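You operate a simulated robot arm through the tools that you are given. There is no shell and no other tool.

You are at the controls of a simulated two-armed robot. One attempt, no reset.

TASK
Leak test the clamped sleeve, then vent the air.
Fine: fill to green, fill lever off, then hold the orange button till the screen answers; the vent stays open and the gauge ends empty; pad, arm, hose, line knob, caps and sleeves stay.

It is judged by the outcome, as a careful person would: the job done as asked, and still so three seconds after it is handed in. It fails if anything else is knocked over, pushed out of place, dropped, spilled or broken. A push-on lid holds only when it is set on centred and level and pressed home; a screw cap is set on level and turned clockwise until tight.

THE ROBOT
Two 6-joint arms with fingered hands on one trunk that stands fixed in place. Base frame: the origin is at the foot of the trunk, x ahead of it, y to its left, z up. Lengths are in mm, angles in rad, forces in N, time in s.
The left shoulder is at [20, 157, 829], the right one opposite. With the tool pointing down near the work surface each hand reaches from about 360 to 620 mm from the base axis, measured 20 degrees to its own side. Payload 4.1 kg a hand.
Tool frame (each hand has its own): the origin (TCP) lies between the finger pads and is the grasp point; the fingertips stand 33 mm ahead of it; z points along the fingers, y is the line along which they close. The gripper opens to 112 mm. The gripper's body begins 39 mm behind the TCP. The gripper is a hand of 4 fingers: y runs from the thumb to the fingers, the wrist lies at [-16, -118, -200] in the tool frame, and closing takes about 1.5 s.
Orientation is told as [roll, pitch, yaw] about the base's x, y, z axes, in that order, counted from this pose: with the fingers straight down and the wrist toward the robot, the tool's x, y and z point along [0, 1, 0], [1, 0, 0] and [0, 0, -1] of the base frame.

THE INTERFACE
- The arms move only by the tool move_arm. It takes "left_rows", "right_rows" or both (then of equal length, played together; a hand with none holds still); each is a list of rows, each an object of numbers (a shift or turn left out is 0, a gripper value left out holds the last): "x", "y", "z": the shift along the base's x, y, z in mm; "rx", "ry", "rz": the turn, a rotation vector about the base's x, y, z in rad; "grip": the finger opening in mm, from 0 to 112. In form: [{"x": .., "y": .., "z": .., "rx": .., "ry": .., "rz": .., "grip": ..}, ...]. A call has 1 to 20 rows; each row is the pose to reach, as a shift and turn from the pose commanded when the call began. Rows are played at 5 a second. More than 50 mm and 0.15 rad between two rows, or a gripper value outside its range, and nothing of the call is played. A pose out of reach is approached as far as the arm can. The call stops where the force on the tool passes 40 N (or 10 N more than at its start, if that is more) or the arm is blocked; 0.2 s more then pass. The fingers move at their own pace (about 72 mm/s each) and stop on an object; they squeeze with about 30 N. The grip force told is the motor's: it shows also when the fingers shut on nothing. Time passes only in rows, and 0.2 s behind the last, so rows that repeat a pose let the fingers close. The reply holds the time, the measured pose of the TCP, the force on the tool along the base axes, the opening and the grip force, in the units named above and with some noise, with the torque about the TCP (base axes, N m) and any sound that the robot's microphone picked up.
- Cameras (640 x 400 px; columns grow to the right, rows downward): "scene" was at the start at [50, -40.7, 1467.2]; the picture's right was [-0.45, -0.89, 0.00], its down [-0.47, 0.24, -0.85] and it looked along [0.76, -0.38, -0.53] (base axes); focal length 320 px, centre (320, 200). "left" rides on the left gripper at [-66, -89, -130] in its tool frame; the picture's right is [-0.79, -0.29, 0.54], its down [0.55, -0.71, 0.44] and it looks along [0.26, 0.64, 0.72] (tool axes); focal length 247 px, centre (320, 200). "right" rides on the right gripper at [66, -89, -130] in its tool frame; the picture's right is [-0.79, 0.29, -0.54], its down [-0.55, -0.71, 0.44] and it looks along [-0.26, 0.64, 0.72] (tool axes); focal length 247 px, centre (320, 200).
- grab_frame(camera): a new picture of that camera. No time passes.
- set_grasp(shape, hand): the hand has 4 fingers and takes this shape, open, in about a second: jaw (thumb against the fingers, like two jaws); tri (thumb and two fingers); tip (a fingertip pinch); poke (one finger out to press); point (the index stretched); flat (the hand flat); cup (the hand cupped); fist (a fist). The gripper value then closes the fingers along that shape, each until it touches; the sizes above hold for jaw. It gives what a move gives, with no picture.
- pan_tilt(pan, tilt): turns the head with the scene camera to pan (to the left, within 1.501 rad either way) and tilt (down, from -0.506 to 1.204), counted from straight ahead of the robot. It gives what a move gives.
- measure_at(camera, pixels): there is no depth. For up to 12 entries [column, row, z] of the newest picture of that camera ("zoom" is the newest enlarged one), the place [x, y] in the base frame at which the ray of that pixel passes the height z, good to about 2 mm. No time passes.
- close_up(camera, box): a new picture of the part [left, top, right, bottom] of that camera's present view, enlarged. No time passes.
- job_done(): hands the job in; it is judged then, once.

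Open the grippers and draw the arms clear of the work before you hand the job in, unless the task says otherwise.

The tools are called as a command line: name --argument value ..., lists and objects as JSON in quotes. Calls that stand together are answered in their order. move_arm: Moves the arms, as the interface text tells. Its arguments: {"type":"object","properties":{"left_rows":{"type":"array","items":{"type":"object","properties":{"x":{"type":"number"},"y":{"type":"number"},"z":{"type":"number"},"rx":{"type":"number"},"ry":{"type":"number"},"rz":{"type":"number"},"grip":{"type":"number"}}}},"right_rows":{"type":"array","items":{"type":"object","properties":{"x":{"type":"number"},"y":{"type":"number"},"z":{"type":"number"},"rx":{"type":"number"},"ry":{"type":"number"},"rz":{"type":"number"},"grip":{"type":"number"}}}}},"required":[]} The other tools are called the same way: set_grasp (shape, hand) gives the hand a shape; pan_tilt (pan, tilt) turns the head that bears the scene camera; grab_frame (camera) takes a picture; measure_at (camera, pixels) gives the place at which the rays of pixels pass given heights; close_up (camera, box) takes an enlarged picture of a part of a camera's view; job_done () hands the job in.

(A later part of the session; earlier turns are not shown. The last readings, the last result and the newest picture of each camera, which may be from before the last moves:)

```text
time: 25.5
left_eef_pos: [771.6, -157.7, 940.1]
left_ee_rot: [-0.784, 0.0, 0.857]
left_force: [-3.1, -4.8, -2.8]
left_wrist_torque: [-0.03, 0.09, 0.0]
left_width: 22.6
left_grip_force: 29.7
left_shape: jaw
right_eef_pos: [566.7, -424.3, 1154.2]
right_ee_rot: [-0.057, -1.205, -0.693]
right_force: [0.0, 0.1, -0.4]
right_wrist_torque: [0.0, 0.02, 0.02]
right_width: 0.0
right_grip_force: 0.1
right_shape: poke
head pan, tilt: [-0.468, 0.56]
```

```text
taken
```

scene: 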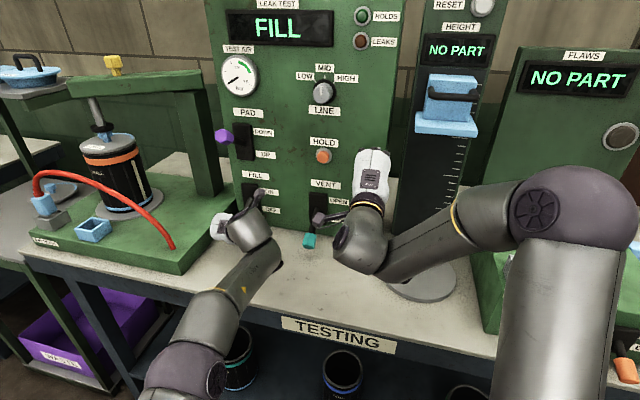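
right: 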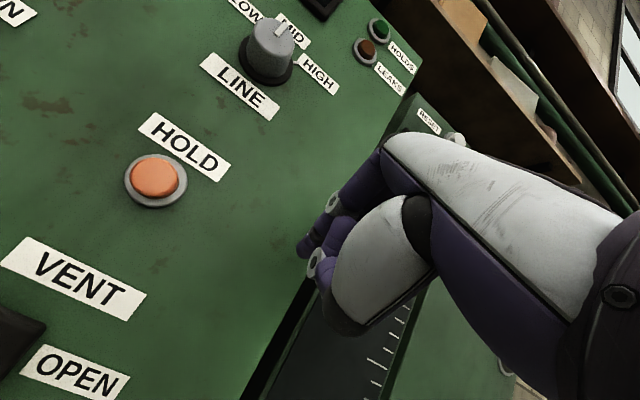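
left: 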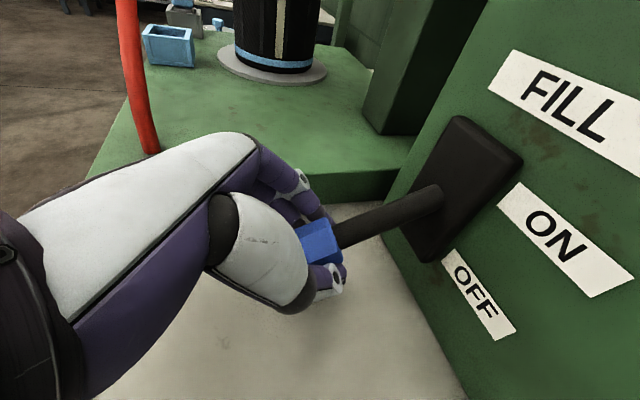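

The left grips the knob again (22.6 mm, 30 N), the right waits at (567,-424,1154), and the gauge reads zero. I lift the fill lever along its arc to ON.

move_arm --left_rows '[{"x": -4.8, "y": 4.1, "z": 15.2}, {"x": -7.7, "y": 6.7, "z": 31.2}, {"x": -8.6, "y": 7.5, "z": 47.7}, {"x": -7.7, "y": 6.7, "z": 64.1}, {"x": -4.8, "y": 4.1, "z": 80.1}, {"x": 0, "y": 0, "z": 95.3}]'

close_up --camera "scene" --box '[190, 0, 390, 250]'

close_up --camera "scene" --box '[200, 10, 350, 110]'

grab_frame --camera "left"

```text
time: 26.9
left_eef_pos: [758.4, -150.2, 1010.3]
left_ee_rot: [-0.774, 0.006, 0.862]
left_force: [1.3, 10.3, -24.9]
left_wrist_torque: [-0.03, 0.53, 0.25]
left_width: 16.5
left_grip_force: 29.9
left_shape: jaw
left hand out of reach, approached as far as the arm can: row 5, 6
right_eef_pos: [568.5, -425.1, 1153.7]
right_ee_rot: [-0.06, -1.203, -0.687]
right_force: [0.4, -0.8, 0.8]
right_wrist_torque: [0.0, -0.02, 0.01]
right_width: 0.0
right_grip_force: 0.0
right_shape: poke
head pan, tilt: [-0.468, 0.56]
```

```text
1.60 times, centred on (290, 125) of scene
```

zoom: 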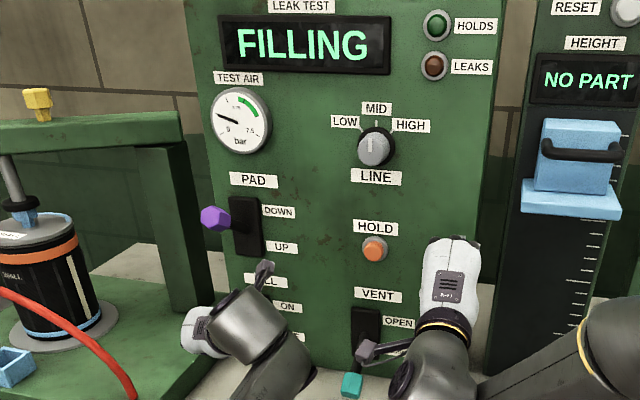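

```text
4.00 times, centred on (275, 60) of scene
```

zoom: 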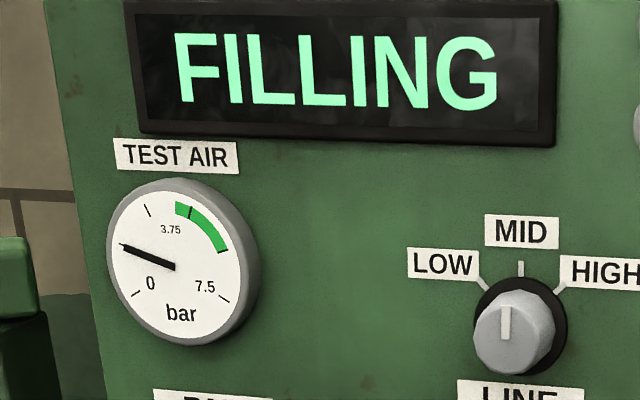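

```text
taken
```

left: 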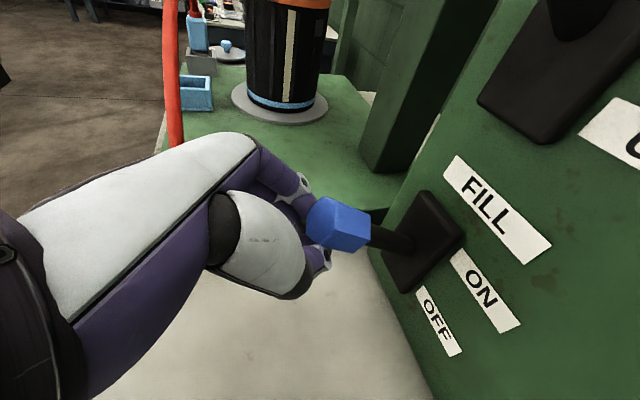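

The screen says FILLING and the needle is at roughly 1.2 bar. I hold still for one row and check the rate.

move_arm --left_rows '[{"x": 0}]'

close_up --camera "scene" --box '[200, 10, 350, 110]'

```text
time: 27.3
left_eef_pos: [757.8, -150.5, 1011.8]
left_ee_rot: [-0.774, 0.003, 0.861]
left_force: [0.7, 13.6, -30.8]
left_wrist_torque: [0.01, 0.61, 0.29]
left_width: 16.8
left_grip_force: 30.2
left_shape: jaw
right_eef_pos: [567.7, -424.4, 1154.0]
right_ee_rot: [-0.059, -1.202, -0.69]
right_force: [0.7, -0.6, 0.2]
right_wrist_torque: [0.02, -0.02, 0.02]
right_width: 0.0
right_grip_force: 0.1
right_shape: poke
head pan, tilt: [-0.468, 0.56]
```

```text
4.00 times, centred on (275, 60) of scene
```

zoom: 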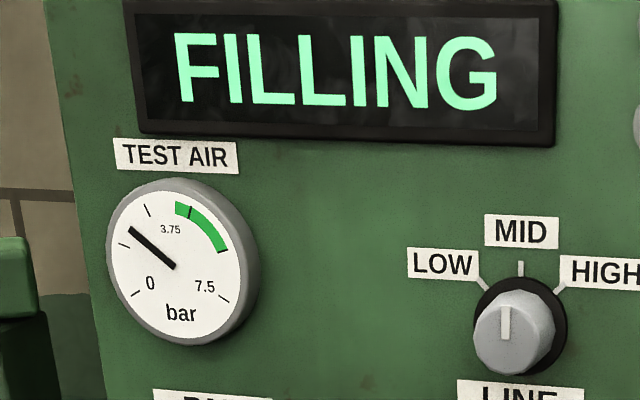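

The needle rose from about 1.7 to 2.3 bar in 0.4 s (about 1.4 bar/s); green spans roughly from 3.8 to 5.9. I wait two more rows and read again.

move_arm --left_rows '[{"x": 0}, {"x": 0}]'

close_up --camera "scene" --box '[200, 10, 350, 110]'

```text
time: 27.9
left_eef_pos: [759.4, -150.7, 1010.4]
left_ee_rot: [-0.774, 0.005, 0.862]
left_force: [-0.4, 13.6, -31.1]
left_wrist_torque: [0.04, 0.62, 0.28]
left_width: 16.8
left_grip_force: 30.0
left_shape: jaw
right_eef_pos: [568.6, -424.4, 1154.5]
right_ee_rot: [-0.06, -1.202, -0.689]
right_force: [0.3, -0.4, -0.4]
right_wrist_torque: [0.03, 0.0, 0.03]
right_width: 0.0
right_grip_force: 0.0
right_shape: poke
head pan, tilt: [-0.468, 0.56]
```

```text
4.00 times, centred on (275, 60) of scene
```

zoom: 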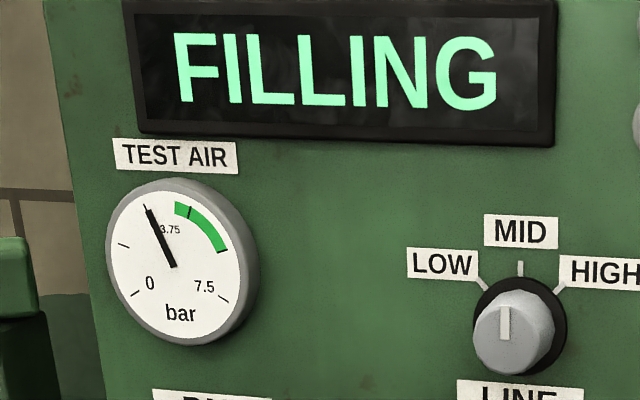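

The needle is at 3.0 bar now, rising about 1.5 bar/s. Before acting I check (no time passes) how the knob sits in the left grip, since it seems to have slid upward in the fingers.

close_up --camera "left" --box '[240, 130, 440, 310]'

close_up --camera "right" --box '[0, 0, 200, 130]'

close_up --camera "scene" --box '[200, 150, 300, 260]'

```text
2.22 times, centred on (340, 220) of left
```

zoom: 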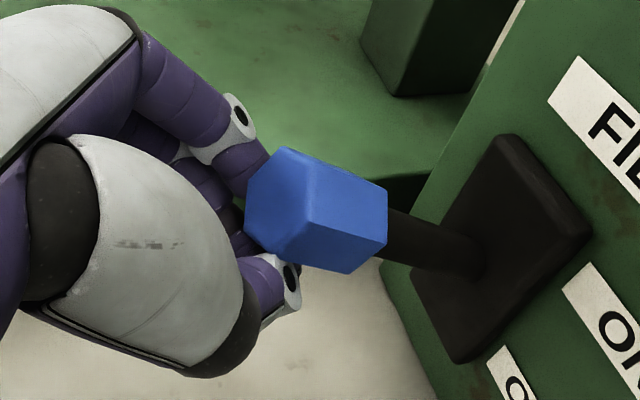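

```text
3.08 times, centred on (100, 65) of right
```

zoom: 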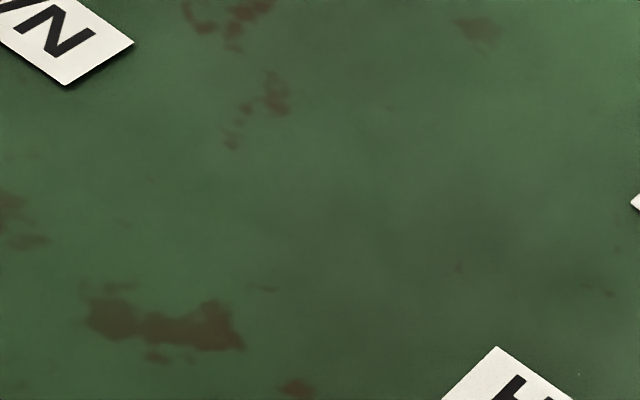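

```text
3.64 times, centred on (250, 205) of scene
```

zoom: 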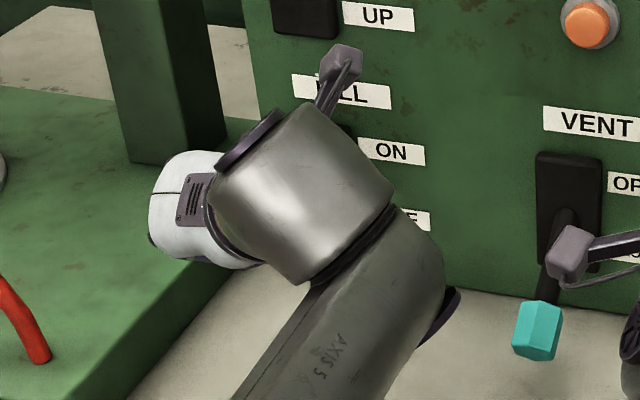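

The knob has snapped up and now rests on top of the finger and thumb tips, so pulling straight down would slip. I re-grip quickly: open, tilt up 15° and rise about 21 mm to centre on the knob, close, then draw the lever down along its arc. The timing should land the pressure near 5 bar.

move_arm --left_rows '[{"grip": 48}, {"x": 4, "y": -3, "z": 11, "rx": -0.0856, "ry": -0.099, "grip": 48}, {"x": 7.6, "y": -6.5, "z": 21, "rx": -0.171, "ry": -0.198, "grip": 48}, {"x": 7.6, "y": -6.5, "z": 21, "rx": -0.171, "ry": -0.198, "grip": 0}, {"x": 7.6, "y": -6.5, "z": 21, "rx": -0.171, "ry": -0.198, "grip": 0}, {"x": 0, "y": 0, "z": -9, "rx": -0.13, "ry": -0.15, "grip": 0}, {"x": 0, "y": 0, "z": -40, "rx": -0.086, "ry": -0.1, "grip": 0}, {"x": 7, "y": -4, "z": -68, "rx": -0.04, "ry": -0.046, "grip": 0}]'

close_up --camera "scene" --box '[200, 10, 350, 110]'

grab_frame --camera "left"

grab_frame --camera "scene"

```text
time: 28.4
left_eef_pos: [757.6, -155.2, 1012.7]
left_ee_rot: [-0.81, 0.005, 0.861]
left_force: [-0.5, -0.4, 0.5]
left_wrist_torque: [-0.01, 0.05, 0.0]
left_width: 47.7
left_grip_force: 0.0
left_shape: jaw
right_eef_pos: [565.4, -425.0, 1155.1]
right_ee_rot: [-0.056, -1.206, -0.694]
right_force: [0.0, 0.6, 0.5]
right_wrist_torque: [0.0, 0.03, 0.03]
right_width: 0.0
right_grip_force: 0.0
right_shape: poke
head pan, tilt: [-0.468, 0.56]
stopped in row 2 (left hand): the force on the tool passed its limit at 48 N (the readings are from after the stop); the commanded pose is now the measured one
```

```text
4.00 times, centred on (275, 60) of scene
```

zoom: 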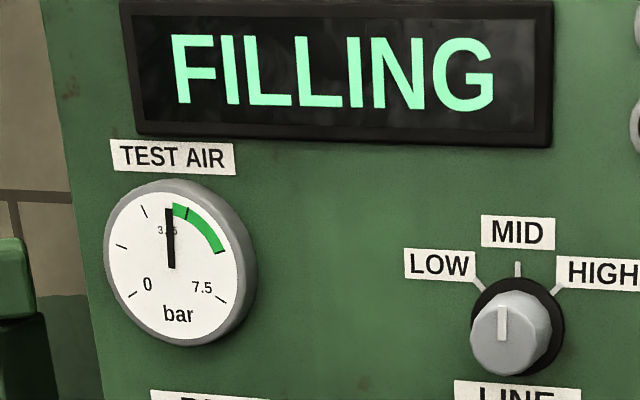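

```text
taken
```

left: 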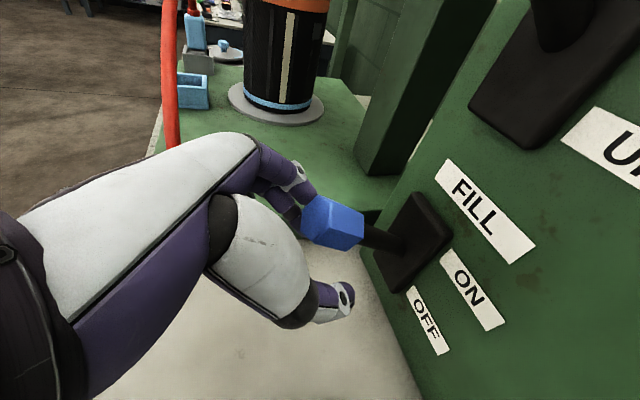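

```text
taken
```

scene: 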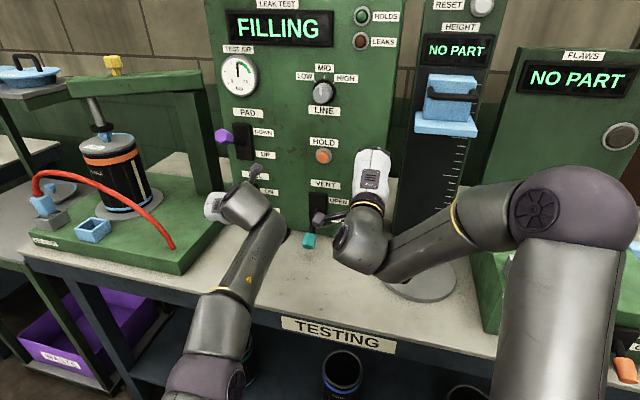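

The call stopped on a 48 N contact while the grip released, but the hand is now open (48 mm), force-free, and the needle is just at the start of green (about 3.8 bar). I repeat the re-grip from here right away and pull the lever down.

move_arm --left_rows '[{"x": 4.6, "y": -1.2, "z": 9, "rx": -0.0775, "ry": -0.0895, "grip": 48}, {"x": 9.2, "y": -2.3, "z": 17.3, "rx": -0.155, "ry": -0.179, "grip": 36}, {"x": 9.2, "y": -2.3, "z": 17.3, "rx": -0.155, "ry": -0.179, "grip": 0}, {"x": 1.6, "y": 4.2, "z": -12.7, "rx": -0.12, "ry": -0.14, "grip": 0}, {"x": 1.2, "y": 4.6, "z": -44.7, "rx": -0.08, "ry": -0.09, "grip": 0}, {"x": 7, "y": -0.5, "z": -70, "rx": -0.03, "ry": -0.04, "grip": 0}]'

close_up --camera "scene" --box '[200, 10, 350, 110]'

grab_frame --camera "left"

grab_frame --camera "scene"

```text
time: 29.7
left_eef_pos: [776.6, -157.4, 973.7]
left_ee_rot: [-0.933, -0.004, 0.857]
left_force: [10.5, 0.2, 7.8]
left_wrist_torque: [-0.34, -0.59, -0.41]
left_width: 10.1
left_grip_force: 30.0
left_shape: jaw
left hand out of reach, approached as far as the arm can: row 1, 2, 3, 4, 5, 6
right_eef_pos: [566.3, -424.6, 1153.8]
right_ee_rot: [-0.057, -1.203, -0.692]
right_force: [0.5, 0.2, -0.2]
right_wrist_torque: [-0.01, -0.04, 0.01]
right_width: 0.1
right_grip_force: 0.1
right_shape: poke
head pan, tilt: [-0.468, 0.56]
stopped in row 6 (left hand): the force on the tool passed its limit at 49 N (the readings are from after the stop); the commanded pose is now the measured one
```

```text
4.00 times, centred on (275, 60) of scene
```

zoom: 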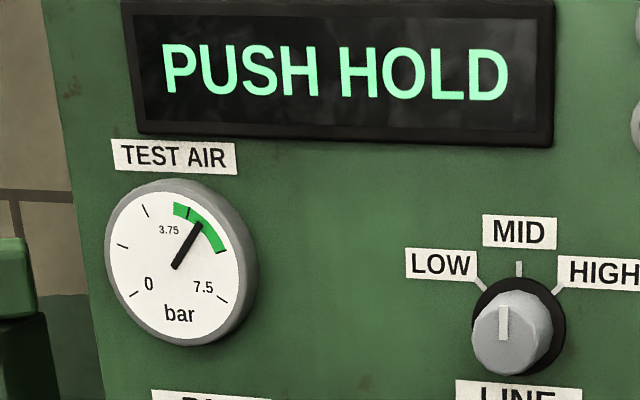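

```text
taken
```

left: 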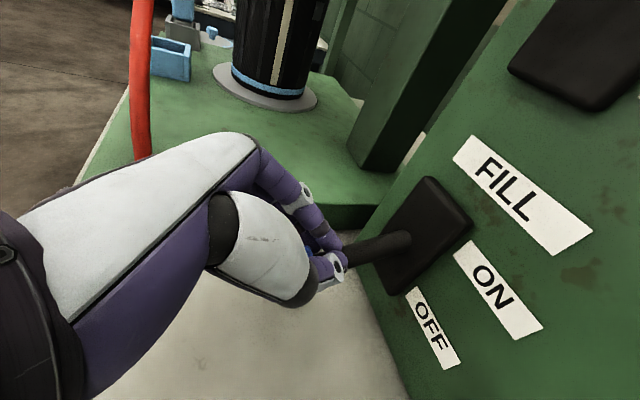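

```text
taken
```

scene: 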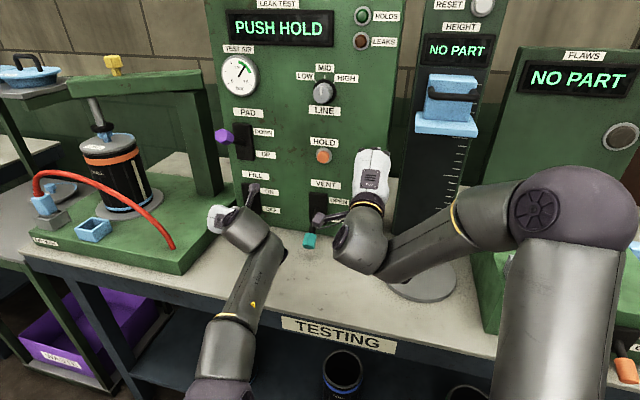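

The screen now says PUSH HOLD and the needle sits mid-green (about 4.9 bar), so the fill is off. I check the lever's seat in close-ups before releasing (no time passes).

close_up --camera "left" --box '[260, 150, 460, 330]'

close_up --camera "scene" --box '[200, 150, 320, 260]'

grab_frame --camera "right"

```text
2.22 times, centred on (360, 240) of left
```

zoom: 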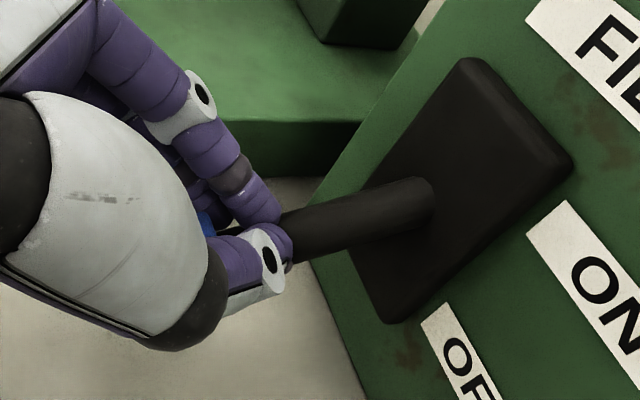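

```text
3.64 times, centred on (260, 205) of scene
```

zoom: 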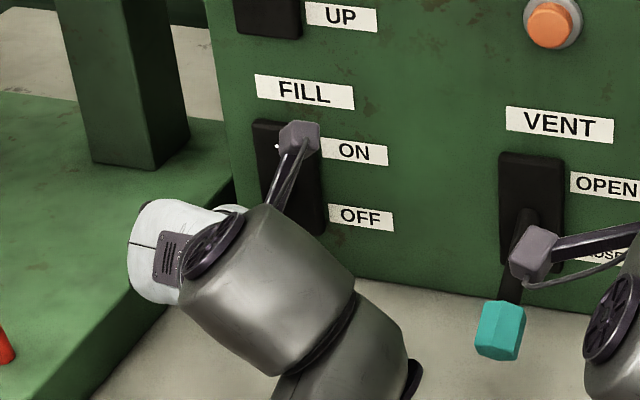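

```text
taken
```

right: 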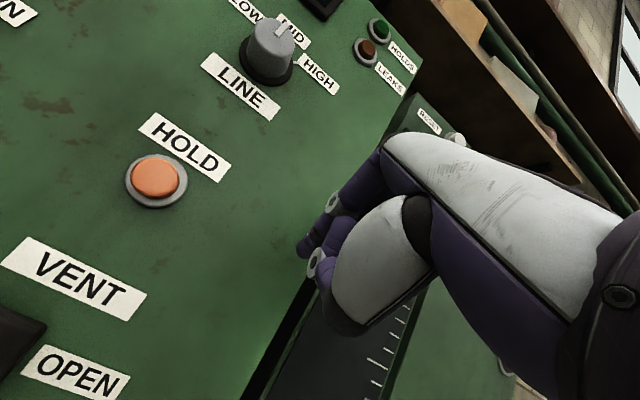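

The fingers are pinched over the rod above the knob, the lever is down and the screen has confirmed it. I open the left hand, retreat it along its axis, then slide the right finger in front of the button, about 20 mm short.

move_arm --left_rows '[{"grip": 60}, {"grip": 112}, {"grip": 112}, {"x": -18, "y": 15, "z": 18, "grip": 112}, {"x": -40, "y": 34, "z": 39, "rx": 0.03, "ry": 0.035}, {"x": -64, "y": 54, "z": 63, "rx": 0.06, "ry": 0.07}, {"x": -88, "y": 74, "z": 86, "rx": 0.09, "ry": 0.105}, {"x": -111, "y": 94, "z": 109, "rx": 0.097, "ry": 0.112}, {"x": -111, "y": 94, "z": 109, "rx": 0.097, "ry": 0.112}, {"x": -111, "y": 94, "z": 109, "rx": 0.097, "ry": 0.112}]' --right_rows '[{"x": 0}, {"x": 0}, {"x": 0}, {"x": 0}, {"x": 0}, {"x": 25, "y": 30, "z": 1}, {"x": 51, "y": 60, "z": 3}, {"x": 77, "y": 90, "z": 4}, {"x": 91, "y": 77, "z": -3}, {"x": 91, "y": 77, "z": -3}]'

grab_frame --camera "right"

grab_frame --camera "scene"

close_up --camera "scene" --box '[190, 0, 390, 250]'

grab_frame --camera "left"

```text
time: 31.9
left_eef_pos: [732.6, -103.8, 1112.1]
left_ee_rot: [-0.779, 0.001, 0.857]
left_force: [0.4, -0.6, -0.2]
left_wrist_torque: [0.02, 0.01, 0.01]
left_width: 111.7
left_grip_force: 0.0
left_shape: jaw
left hand out of reach, approached as far as the arm can: row 4, 5, 6, 7, 8, 9, 10
right_eef_pos: [658.9, -348.6, 1152.0]
right_ee_rot: [-0.057, -1.202, -0.691]
right_force: [-0.4, 0.8, 0.0]
right_wrist_torque: [0.01, 0.01, 0.0]
right_width: 0.0
right_grip_force: 0.1
right_shape: poke
head pan, tilt: [-0.468, 0.56]
```

```text
taken
```

right: 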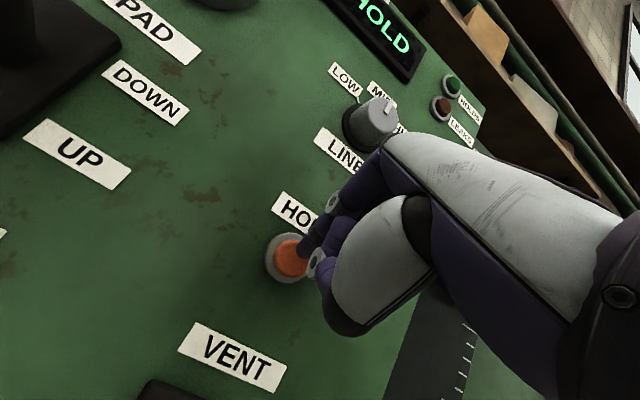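

```text
taken
```

scene: 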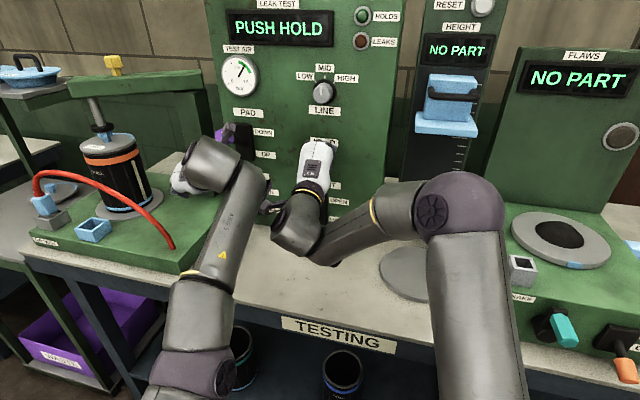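

```text
1.60 times, centred on (290, 125) of scene
```

zoom: 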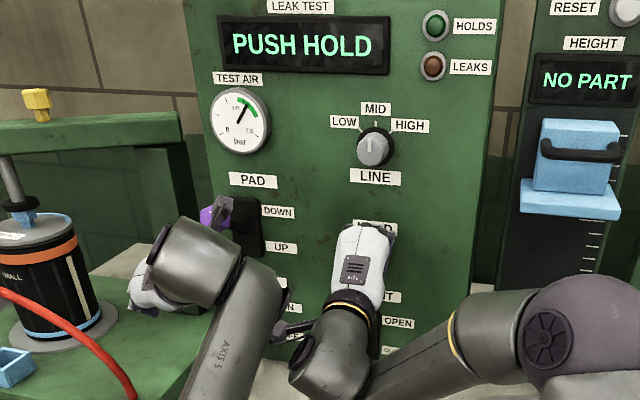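

```text
taken
```

left: 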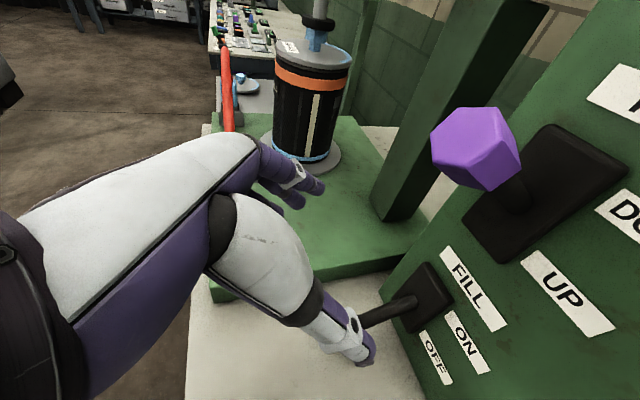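

Still PUSH HOLD with the needle mid-green, and the fill lever is down. The left hand stopped short at (733,-104,1112) with nothing touched; I'll draw it clear. First I check the fingertip against the button up close.

close_up --camera "right" --box '[230, 180, 390, 320]'

close_up --camera "left" --box '[300, 80, 640, 400]'

```text
2.86 times, centred on (310, 250) of right
```

zoom: 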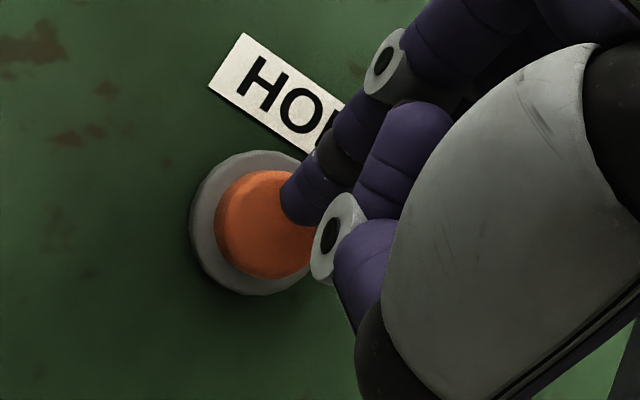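

```text
1.25 times, centred on (470, 240) of left
```

zoom: 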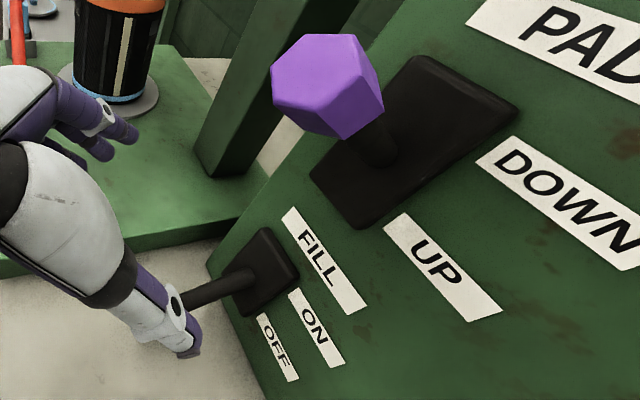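

The fingertip projects onto the button centre after about 20 mm more travel along its axis. I advance the right finger 22 mm in small steps and at the same time draw the left hand away from the panel.

move_arm --right_rows '[{"x": 5, "y": -4.7, "z": -2.6}, {"x": 8.9, "y": -8.3, "z": -4.7}, {"x": 12.3, "y": -11.5, "z": -6.4}, {"x": 15, "y": -14, "z": -7.9}]' --left_rows '[{"x": -22, "y": 15, "z": 0}, {"x": -45, "y": 30, "z": 0}, {"x": -67, "y": 45, "z": 0}, {"x": -90, "y": 60, "z": 0}]'

close_up --camera "right" --box '[230, 180, 390, 320]'

grab_frame --camera "scene"

```text
time: 33.0
left_eef_pos: [719.4, -87.7, 1153.4]
left_ee_rot: [-0.782, -0.001, 0.856]
left_force: [-1.0, -0.7, -0.1]
left_wrist_torque: [-0.01, 0.03, 0.0]
left_width: 111.9
left_grip_force: 0.1
left_shape: jaw
left hand out of reach, approached as far as the arm can: row 1, 2, 3, 4
right_eef_pos: [670.9, -356.1, 1148.8]
right_ee_rot: [-0.056, -1.216, -0.683]
right_force: [-41.2, 28.3, 5.9]
right_wrist_torque: [0.31, 0.51, -0.33]
right_width: 0.0
right_grip_force: 0.0
right_shape: poke
head pan, tilt: [-0.468, 0.56]
heard: click
stopped in row 4 (right hand): the force on the tool passed its limit at 42 N (the readings are from after the stop); the commanded pose is now the measured one
```

```text
2.86 times, centred on (310, 250) of right
```

zoom: 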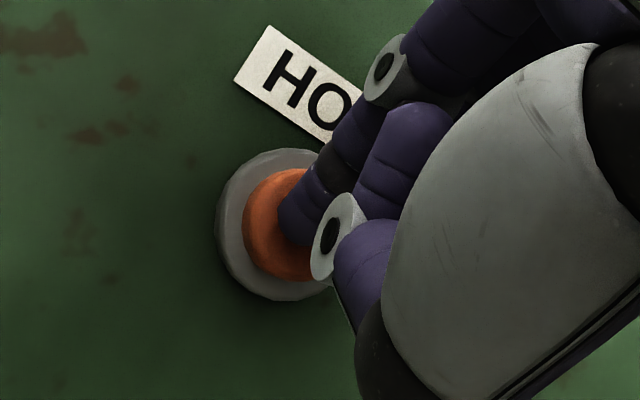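

```text
taken
```

scene: 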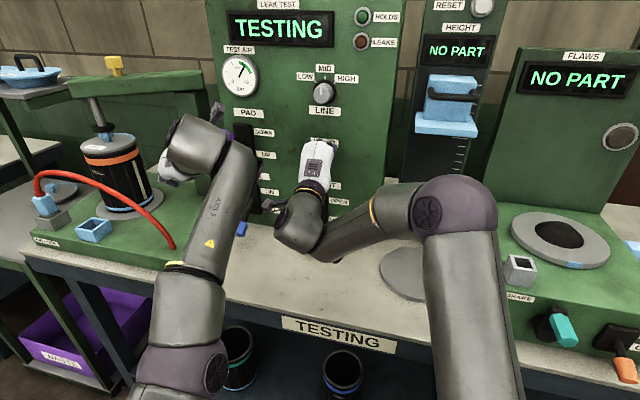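

The button clicked and the screen says TESTING; the right finger presses with about 50 N. I keep holding it still and watch the screen, leaving the left hand motionless for now.

move_arm --right_rows '[{"x": 0}, {"x": 0}, {"x": 0}, {"x": 0}, {"x": 0}]'

close_up --camera "scene" --box '[190, 0, 390, 125]'

grab_frame --camera "left"

```text
time: 34.2
left_eef_pos: [719.0, -86.6, 1154.6]
left_ee_rot: [-0.784, 0.001, 0.857]
left_force: [-0.3, 0.2, 0.6]
left_wrist_torque: [-0.02, 0.0, 0.05]
left_width: 111.6
left_grip_force: 0.0
left_shape: jaw
right_eef_pos: [670.2, -358.2, 1148.4]
right_ee_rot: [-0.053, -1.213, -0.689]
right_force: [-23.9, 23.7, -2.9]
right_wrist_torque: [0.65, 0.84, -0.3]
right_width: 0.3
right_grip_force: 0.1
right_shape: poke
head pan, tilt: [-0.468, 0.56]
```

```text
3.20 times, centred on (290, 62) of scene
```

zoom: 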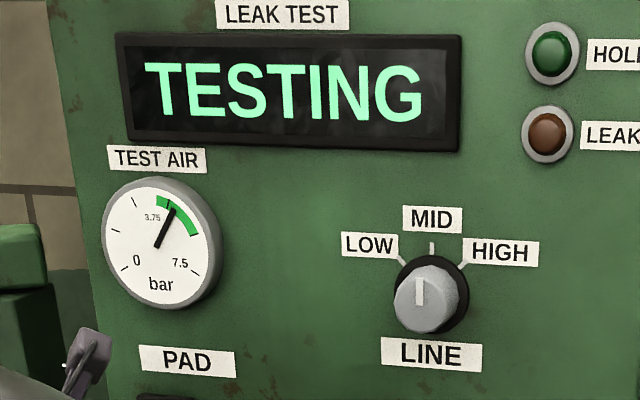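

```text
taken
```

left: 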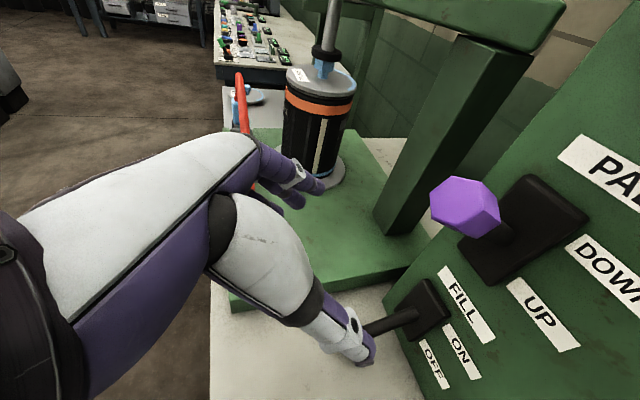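

Still TESTING with the needle in green and the button pressed at about 34 N. I keep holding.

move_arm --right_rows '[{"x": 0}, {"x": 0}, {"x": 0}, {"x": 0}, {"x": 0}, {"x": 0}, {"x": 0}, {"x": 0}]'

close_up --camera "scene" --box '[190, 0, 390, 125]'

```text
time: 34.6
left_eef_pos: [718.4, -87.7, 1153.8]
left_ee_rot: [-0.782, 0.001, 0.857]
left_force: [0.5, 0.2, -0.4]
left_wrist_torque: [0.02, 0.0, 0.02]
left_width: 111.7
left_grip_force: 0.1
left_shape: jaw
right_eef_pos: [669.6, -354.4, 1149.7]
right_ee_rot: [-0.057, -1.218, -0.678]
right_force: [-19.7, 19.6, -1.5]
right_wrist_torque: [0.43, 0.58, -0.22]
right_width: 0.1
right_grip_force: 0.0
right_shape: poke
head pan, tilt: [-0.468, 0.56]
stopped in row 1 (right hand): the force on the tool passed its limit at 57 N (the readings are from after the stop); the commanded pose is now the measured one
```

```text
3.20 times, centred on (290, 62) of scene
```

zoom: 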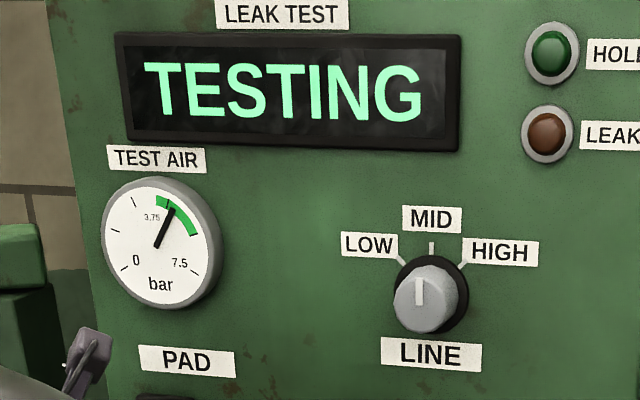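

The force reading spiked briefly and settled at about 28 N, still TESTING. I keep holding the same pose.

move_arm --right_rows '[{"x": 0}, {"x": 0}, {"x": 0}, {"x": 0}, {"x": 0}]'

close_up --camera "scene" --box '[190, 0, 390, 125]'

```text
time: 35.8
left_eef_pos: [719.4, -86.3, 1153.0]
left_ee_rot: [-0.782, 0.0, 0.857]
left_force: [0.2, 0.6, 0.2]
left_wrist_torque: [0.02, -0.04, 0.01]
left_width: 111.6
left_grip_force: 0.0
left_shape: jaw
right_eef_pos: [670.7, -357.1, 1149.1]
right_ee_rot: [-0.053, -1.215, -0.69]
right_force: [-22.4, 21.8, -1.1]
right_wrist_torque: [0.74, 0.98, -0.24]
right_width: 0.0
right_grip_force: 0.0
right_shape: poke
head pan, tilt: [-0.468, 0.56]
```

```text
3.20 times, centred on (290, 62) of scene
```

zoom: 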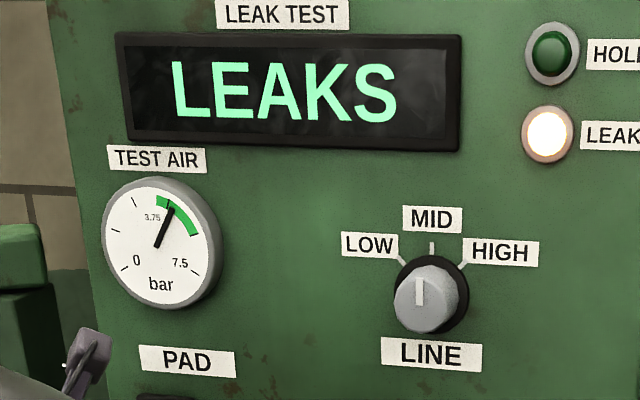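

The screen answers LEAKS with the leak lamp lit and the needle still in green. I release the button by backing the right finger straight out, then slide it to the staging spot on the right.

move_arm --right_rows '[{"x": -7, "y": 6.5, "z": 3.6}, {"x": -20, "y": 19, "z": 10}, {"x": -34, "y": 32, "z": 18}, {"x": -55, "y": 8, "z": 20}, {"x": -80, "y": -20, "z": 22}, {"x": -105, "y": -50, "z": 24}, {"x": -125, "y": -75, "z": 24}]'

grab_frame --camera "scene"

grab_frame --camera "right"

```text
time: 37.4
left_eef_pos: [721.1, -89.2, 1151.9]
left_ee_rot: [-0.78, 0.001, 0.857]
left_force: [-0.3, -0.2, -0.7]
left_wrist_torque: [-0.02, 0.0, 0.01]
left_width: 111.6
left_grip_force: 0.1
left_shape: jaw
right_eef_pos: [546.3, -434.1, 1171.7]
right_ee_rot: [-0.054, -1.212, -0.691]
right_force: [0.8, -0.1, -0.2]
right_wrist_torque: [0.0, -0.05, 0.0]
right_width: 0.0
right_grip_force: 0.1
right_shape: poke
head pan, tilt: [-0.468, 0.56]
```

```text
taken
```

scene: 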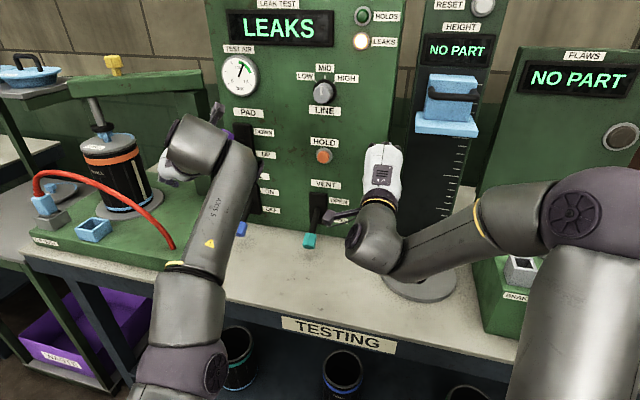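

```text
taken
```

right: 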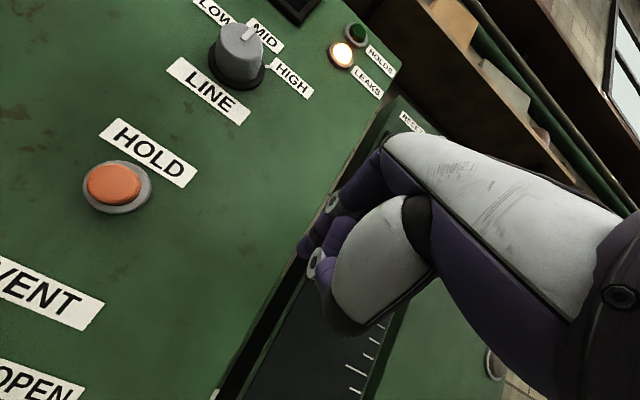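

The result LEAKS stays lit and the button is released. Before the vent I free the left hand, which sits stretched near its reach limit: I tilt it back toward pointing down while drawing it away from the panel in small steps.

move_arm --left_rows '[{"x": -12, "y": 10, "z": 0, "rx": 0.06, "ry": 0.07}, {"x": -24, "y": 20, "z": 0, "rx": 0.12, "ry": 0.14}]'

grab_frame --camera "scene"

```text
time: 38.0
left_eef_pos: [696.7, -65.5, 1153.8]
left_ee_rot: [-0.593, 0.001, 0.857]
left_force: [0.0, -0.3, -0.3]
left_wrist_torque: [0.04, 0.01, 0.01]
left_width: 111.4
left_grip_force: 0.1
left_shape: jaw
right_eef_pos: [546.3, -433.7, 1171.7]
right_ee_rot: [-0.054, -1.212, -0.69]
right_force: [0.2, -0.2, 0.0]
right_wrist_torque: [-0.02, -0.01, 0.03]
right_width: 0.3
right_grip_force: 0.0
right_shape: poke
head pan, tilt: [-0.468, 0.56]
```

```text
taken
```

scene: 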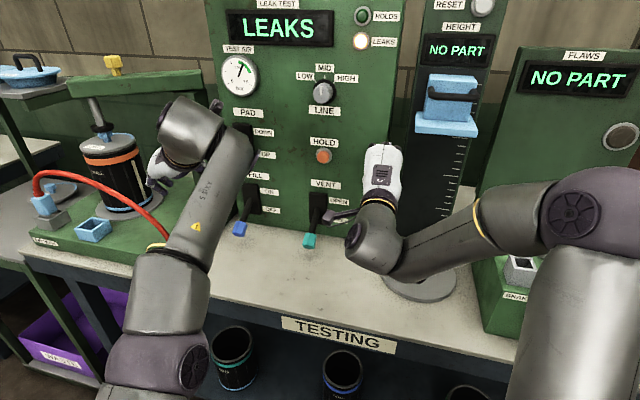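

The left hand is free again at (697,-65,1154). I draw it well back and up from the bench, while the right hand backs away and pitches down to 45° to prepare for the vent lever.

move_arm --left_rows '[{"x": -30, "y": 10, "z": 8, "rx": 0.045, "ry": 0.053}, {"x": -65, "y": 20, "z": 16, "rx": 0.09, "ry": 0.106}, {"x": -100, "y": 30, "z": 24, "rx": 0.137, "ry": 0.159}, {"x": -138, "y": 40, "z": 32, "rx": 0.183, "ry": 0.211}, {"x": -175, "y": 50, "z": 40, "rx": 0.229, "ry": 0.264}, {"x": -213, "y": 60, "z": 50, "rx": 0.274, "ry": 0.317}, {"x": -250, "y": 70, "z": 60, "rx": 0.32, "ry": 0.37}]' --right_rows '[{"x": -15, "y": 8, "z": 5, "rx": 0.04, "ry": 0.046}, {"x": -30, "y": 16, "z": 10, "rx": 0.08, "ry": 0.092}, {"x": -45, "y": 24, "z": 15, "rx": 0.12, "ry": 0.139}, {"x": -60, "y": 32, "z": 20, "rx": 0.16, "ry": 0.185}, {"x": -70, "y": 40, "z": 25, "rx": 0.2, "ry": 0.231}, {"x": -78, "y": 45, "z": 28, "rx": 0.24, "ry": 0.278}, {"x": -78, "y": 45, "z": 28, "rx": 0.268, "ry": 0.31}]'

set_grasp --hand "right" --shape "jaw"

grab_frame --camera "scene"

```text
time: 39.6
left_eef_pos: [508.2, -19.9, 1238.3]
left_ee_rot: [-0.103, 0.002, 0.855]
left_force: [0.5, -1.0, -0.2]
left_wrist_torque: [0.01, 0.01, 0.01]
left_width: 111.7
left_grip_force: 0.0
left_shape: jaw
left hand out of reach, approached as far as the arm can: row 2, 3, 4, 5, 6, 7
right_eef_pos: [469.1, -390.0, 1199.2]
right_ee_rot: [-0.04, -0.801, -0.702]
right_force: [-0.1, -1.3, 1.3]
right_wrist_torque: [0.01, 0.03, 0.01]
right_width: 0.0
right_grip_force: 0.0
right_shape: poke
head pan, tilt: [-0.468, 0.56]
```

```text
time: 40.5
left_eef_pos: [509.0, -20.4, 1238.4]
left_ee_rot: [-0.108, 0.002, 0.859]
left_force: [-0.6, -0.5, 0.4]
left_wrist_torque: [0.01, 0.03, -0.03]
left_width: 112.0
left_grip_force: 0.0
left_shape: jaw
right_eef_pos: [468.6, -388.8, 1198.6]
right_ee_rot: [-0.039, -0.805, -0.701]
right_force: [0.0, -0.6, 0.5]
right_wrist_torque: [-0.02, -0.02, -0.01]
right_width: 111.7
right_grip_force: 0.1
right_shape: jaw
head pan, tilt: [-0.468, 0.56]
```

```text
taken
```

scene: 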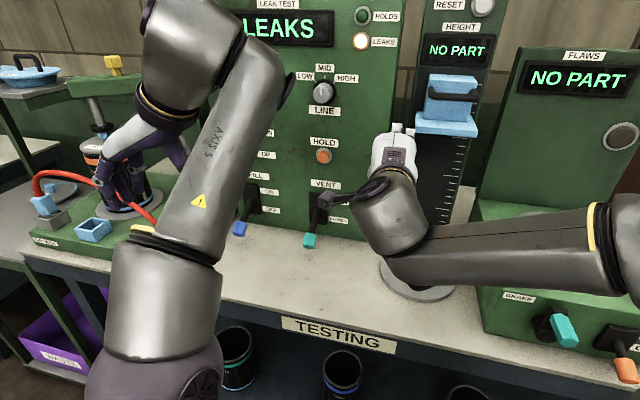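

The left hand lagged its targets again and its arm now blocks the gauge view. I unwind its yaw toward the starting orientation while drawing it back, and roll the right hand 90° so its closing line is parallel to the panel.

move_arm --left_rows '[{"x": -5, "y": 5, "z": -5, "rz": -0.12}, {"x": -10, "y": 10, "z": -10, "rz": -0.24}, {"x": -15, "y": 15, "z": -15, "rz": -0.36}, {"x": -20, "y": 20, "z": -20, "rz": -0.48}, {"x": -30, "y": 25, "z": -25, "rz": -0.6}, {"x": -40, "y": 30, "z": -30, "rz": -0.72}, {"x": -55, "y": 35, "z": -35, "rz": -0.84}, {"x": -70, "y": 40, "z": -40, "rz": -0.96}, {"x": -85, "y": 45, "z": -40, "rz": -1.08}, {"x": -100, "y": 50, "z": -40, "rz": -1.2}, {"x": -115, "y": 60, "z": -40, "rz": -1.21}, {"x": -130, "y": 70, "z": -40, "rz": -1.21}]' --right_rows '[{"rx": -0.067, "ry": 0.065, "rz": 0.092}, {"rx": -0.134, "ry": 0.13, "rz": 0.184}, {"rx": -0.202, "ry": 0.194, "rz": 0.275}, {"rx": -0.269, "ry": 0.259, "rz": 0.367}, {"rx": -0.336, "ry": 0.324, "rz": 0.459}, {"rx": -0.403, "ry": 0.389, "rz": 0.551}, {"rx": -0.47, "ry": 0.453, "rz": 0.642}, {"rx": -0.537, "ry": 0.518, "rz": 0.734}, {"rx": -0.605, "ry": 0.583, "rz": 0.826}, {"rx": -0.672, "ry": 0.648, "rz": 0.918}, {"rx": -0.739, "ry": 0.712, "rz": 1.009}, {"rx": -0.806, "ry": 0.777, "rz": 1.101}]'

grab_frame --camera "scene"

grab_frame --camera "right"

```text
time: 43.1
left_eef_pos: [422.4, 37.0, 1342.3]
left_ee_rot: [-0.099, 0.068, -0.354]
left_force: [-0.5, -0.2, -0.9]
left_wrist_torque: [0.01, 0.0, 0.01]
left_width: 112.0
left_grip_force: 0.1
left_shape: jaw
left hand out of reach, approached as far as the arm can: row 1, 2, 3, 4, 5, 6, 7, 8, 9, 10, 11, 12
right_eef_pos: [469.7, -389.0, 1198.7]
right_ee_rot: [-0.787, 0.025, 0.846]
right_force: [0.3, 0.5, -0.1]
right_wrist_torque: [0.02, 0.01, 0.01]
right_width: 111.9
right_grip_force: 0.0
right_shape: jaw
right hand out of reach, approached as far as the arm can: row 8
head pan, tilt: [-0.468, 0.56]
```

```text
taken
```

scene: 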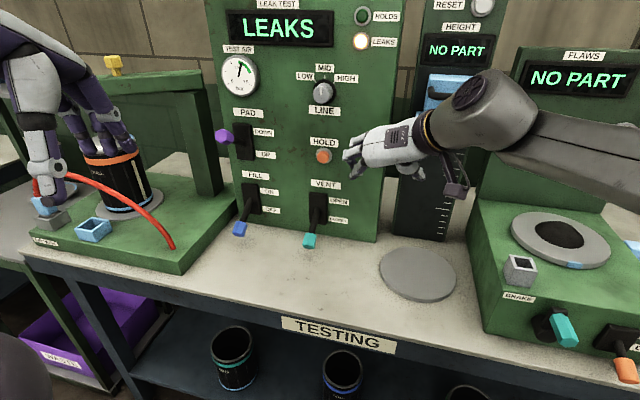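

```text
taken
```

right: 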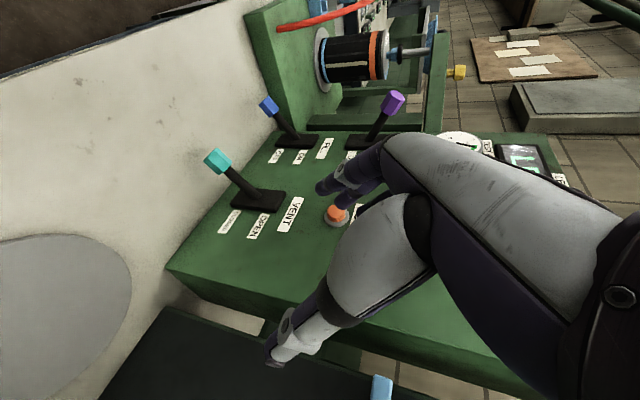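

The right hand is rolled into place, the left is clear at upper left, and both fill and vent levers are still down with the needle in green. I move the right hand to a stand-off 120 mm from the vent knob along its axis.

move_arm --right_rows '[{"x": 16, "y": 20, "z": -27}, {"x": 33, "y": 39, "z": -53}, {"x": 49, "y": 59, "z": -80}, {"x": 66, "y": 78, "z": -106}, {"x": 82, "y": 98, "z": -133}, {"x": 98, "y": 117, "z": -160}, {"x": 115, "y": 137, "z": -186}, {"x": 115, "y": 137, "z": -186}]'

grab_frame --camera "right"

grab_frame --camera "scene"

```text
time: 44.9
left_eef_pos: [423.4, 36.4, 1342.0]
left_ee_rot: [-0.1, 0.069, -0.353]
left_force: [0.2, -0.7, -0.4]
left_wrist_torque: [0.0, 0.0, 0.01]
left_width: 112.1
left_grip_force: 0.0
left_shape: jaw
right_eef_pos: [581.8, -252.2, 1014.8]
right_ee_rot: [-0.787, 0.025, 0.843]
right_force: [0.1, -0.4, 0.1]
right_wrist_torque: [-0.03, 0.0, -0.02]
right_width: 111.9
right_grip_force: 0.1
right_shape: jaw
right hand out of reach, approached as far as the arm can: row 3, 4, 5
head pan, tilt: [-0.468, 0.56]
```

```text
taken
```

right: 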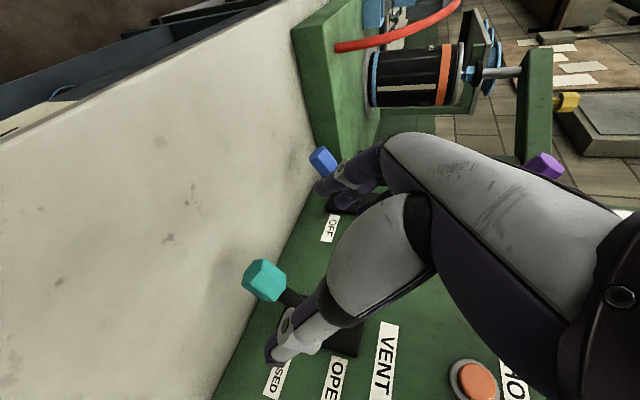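

```text
taken
```

scene: 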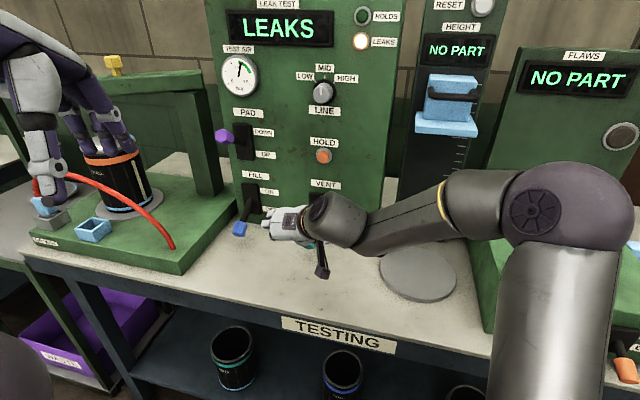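

The vent knob at (264,280) in the right camera lies exactly on the tool axis, about 120 mm ahead. I advance 110 mm with the hand open and then close on the knob.

move_arm --right_rows '[{"x": 11.4, "y": -10.6, "z": -15.5}, {"x": 22.8, "y": -21.3, "z": -31}, {"x": 34, "y": -32, "z": -46.6}, {"x": 45.5, "y": -42.6, "z": -62}, {"x": 56.9, "y": -53.2, "z": -77.7}, {"x": 56.9, "y": -53.2, "z": -77.7}]'

grab_frame --camera "right"

grab_frame --camera "scene"

```text
time: 46.3
left_eef_pos: [423.2, 35.8, 1341.4]
left_ee_rot: [-0.1, 0.069, -0.351]
left_force: [-0.7, 0.7, -0.1]
left_wrist_torque: [-0.01, 0.0, 0.03]
left_width: 112.0
left_grip_force: 0.1
left_shape: jaw
right_eef_pos: [655.2, -285.0, 956.6]
right_ee_rot: [-0.779, 0.054, 0.82]
right_force: [-0.4, -0.3, 0.5]
right_wrist_torque: [0.03, 0.01, -0.04]
right_width: 111.7
right_grip_force: 0.0
right_shape: jaw
right hand out of reach, approached as far as the arm can: row 2, 3, 4, 5, 6
head pan, tilt: [-0.468, 0.56]
```

```text
taken
```

right: 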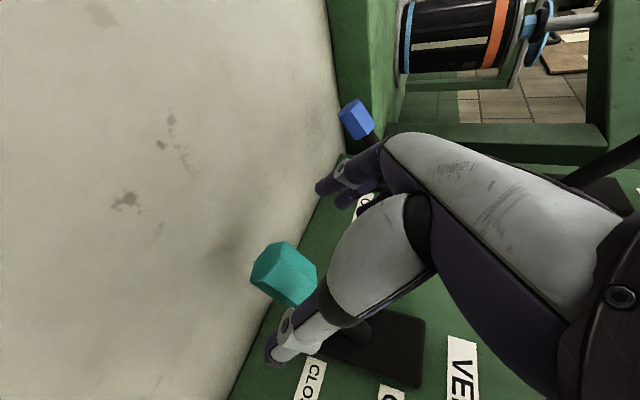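

```text
taken
```

scene: 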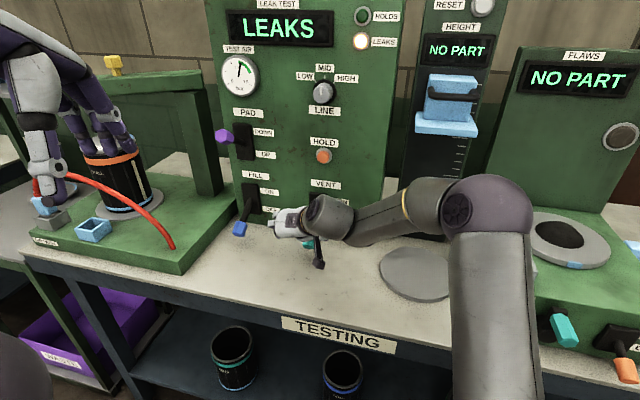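

The right hand drifted to (655,-285,957), near a wrist singularity at this tilt, with the knob still free between the digits. I back it off and tilt it to about 70° below horizontal, so I can take the vent knob from above.

move_arm --right_rows '[{"x": -12, "y": 12, "z": 18, "rx": 0.03, "ry": 0.035}, {"x": -25, "y": 20, "z": 37, "rx": 0.08, "ry": 0.092}, {"x": -36, "y": 20, "z": 58, "rx": 0.14, "ry": 0.162}, {"x": -40, "y": 12, "z": 76, "rx": 0.2, "ry": 0.231}, {"x": -39, "y": 4, "z": 83, "rx": 0.26, "ry": 0.3}, {"x": -37, "y": -2, "z": 83, "rx": 0.282, "ry": 0.326}, {"x": -37, "y": -2, "z": 83, "rx": 0.282, "ry": 0.326}]'

grab_frame --camera "right"

grab_frame --camera "scene"

```text
time: 47.9
left_eef_pos: [422.8, 37.8, 1342.0]
left_ee_rot: [-0.1, 0.069, -0.353]
left_force: [0.9, -0.5, -0.3]
left_wrist_torque: [0.04, 0.0, -0.02]
left_width: 112.1
left_grip_force: 0.1
left_shape: jaw
right_eef_pos: [617.3, -288.2, 1038.5]
right_ee_rot: [-0.357, 0.028, 0.854]
right_force: [0.1, -0.6, -0.2]
right_wrist_torque: [0.02, -0.01, -0.01]
right_width: 111.8
right_grip_force: 0.0
right_shape: jaw
right hand out of reach, approached as far as the arm can: row 3, 4, 5
head pan, tilt: [-0.468, 0.56]
```

```text
taken
```

right: 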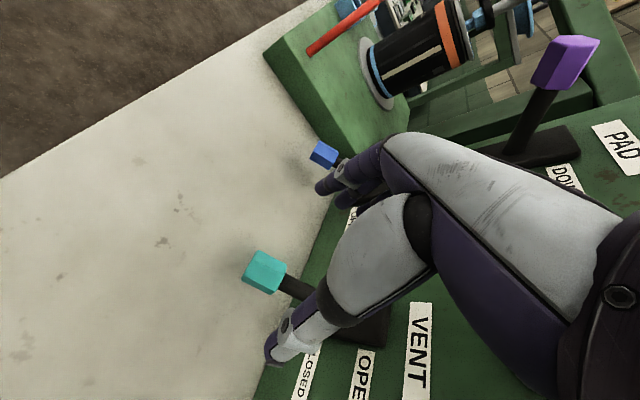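

```text
taken
```

scene: 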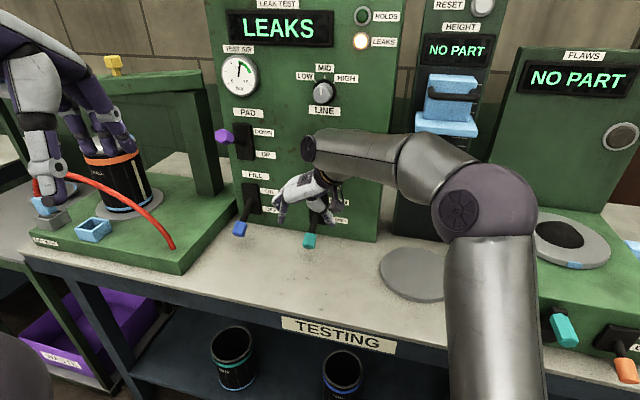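

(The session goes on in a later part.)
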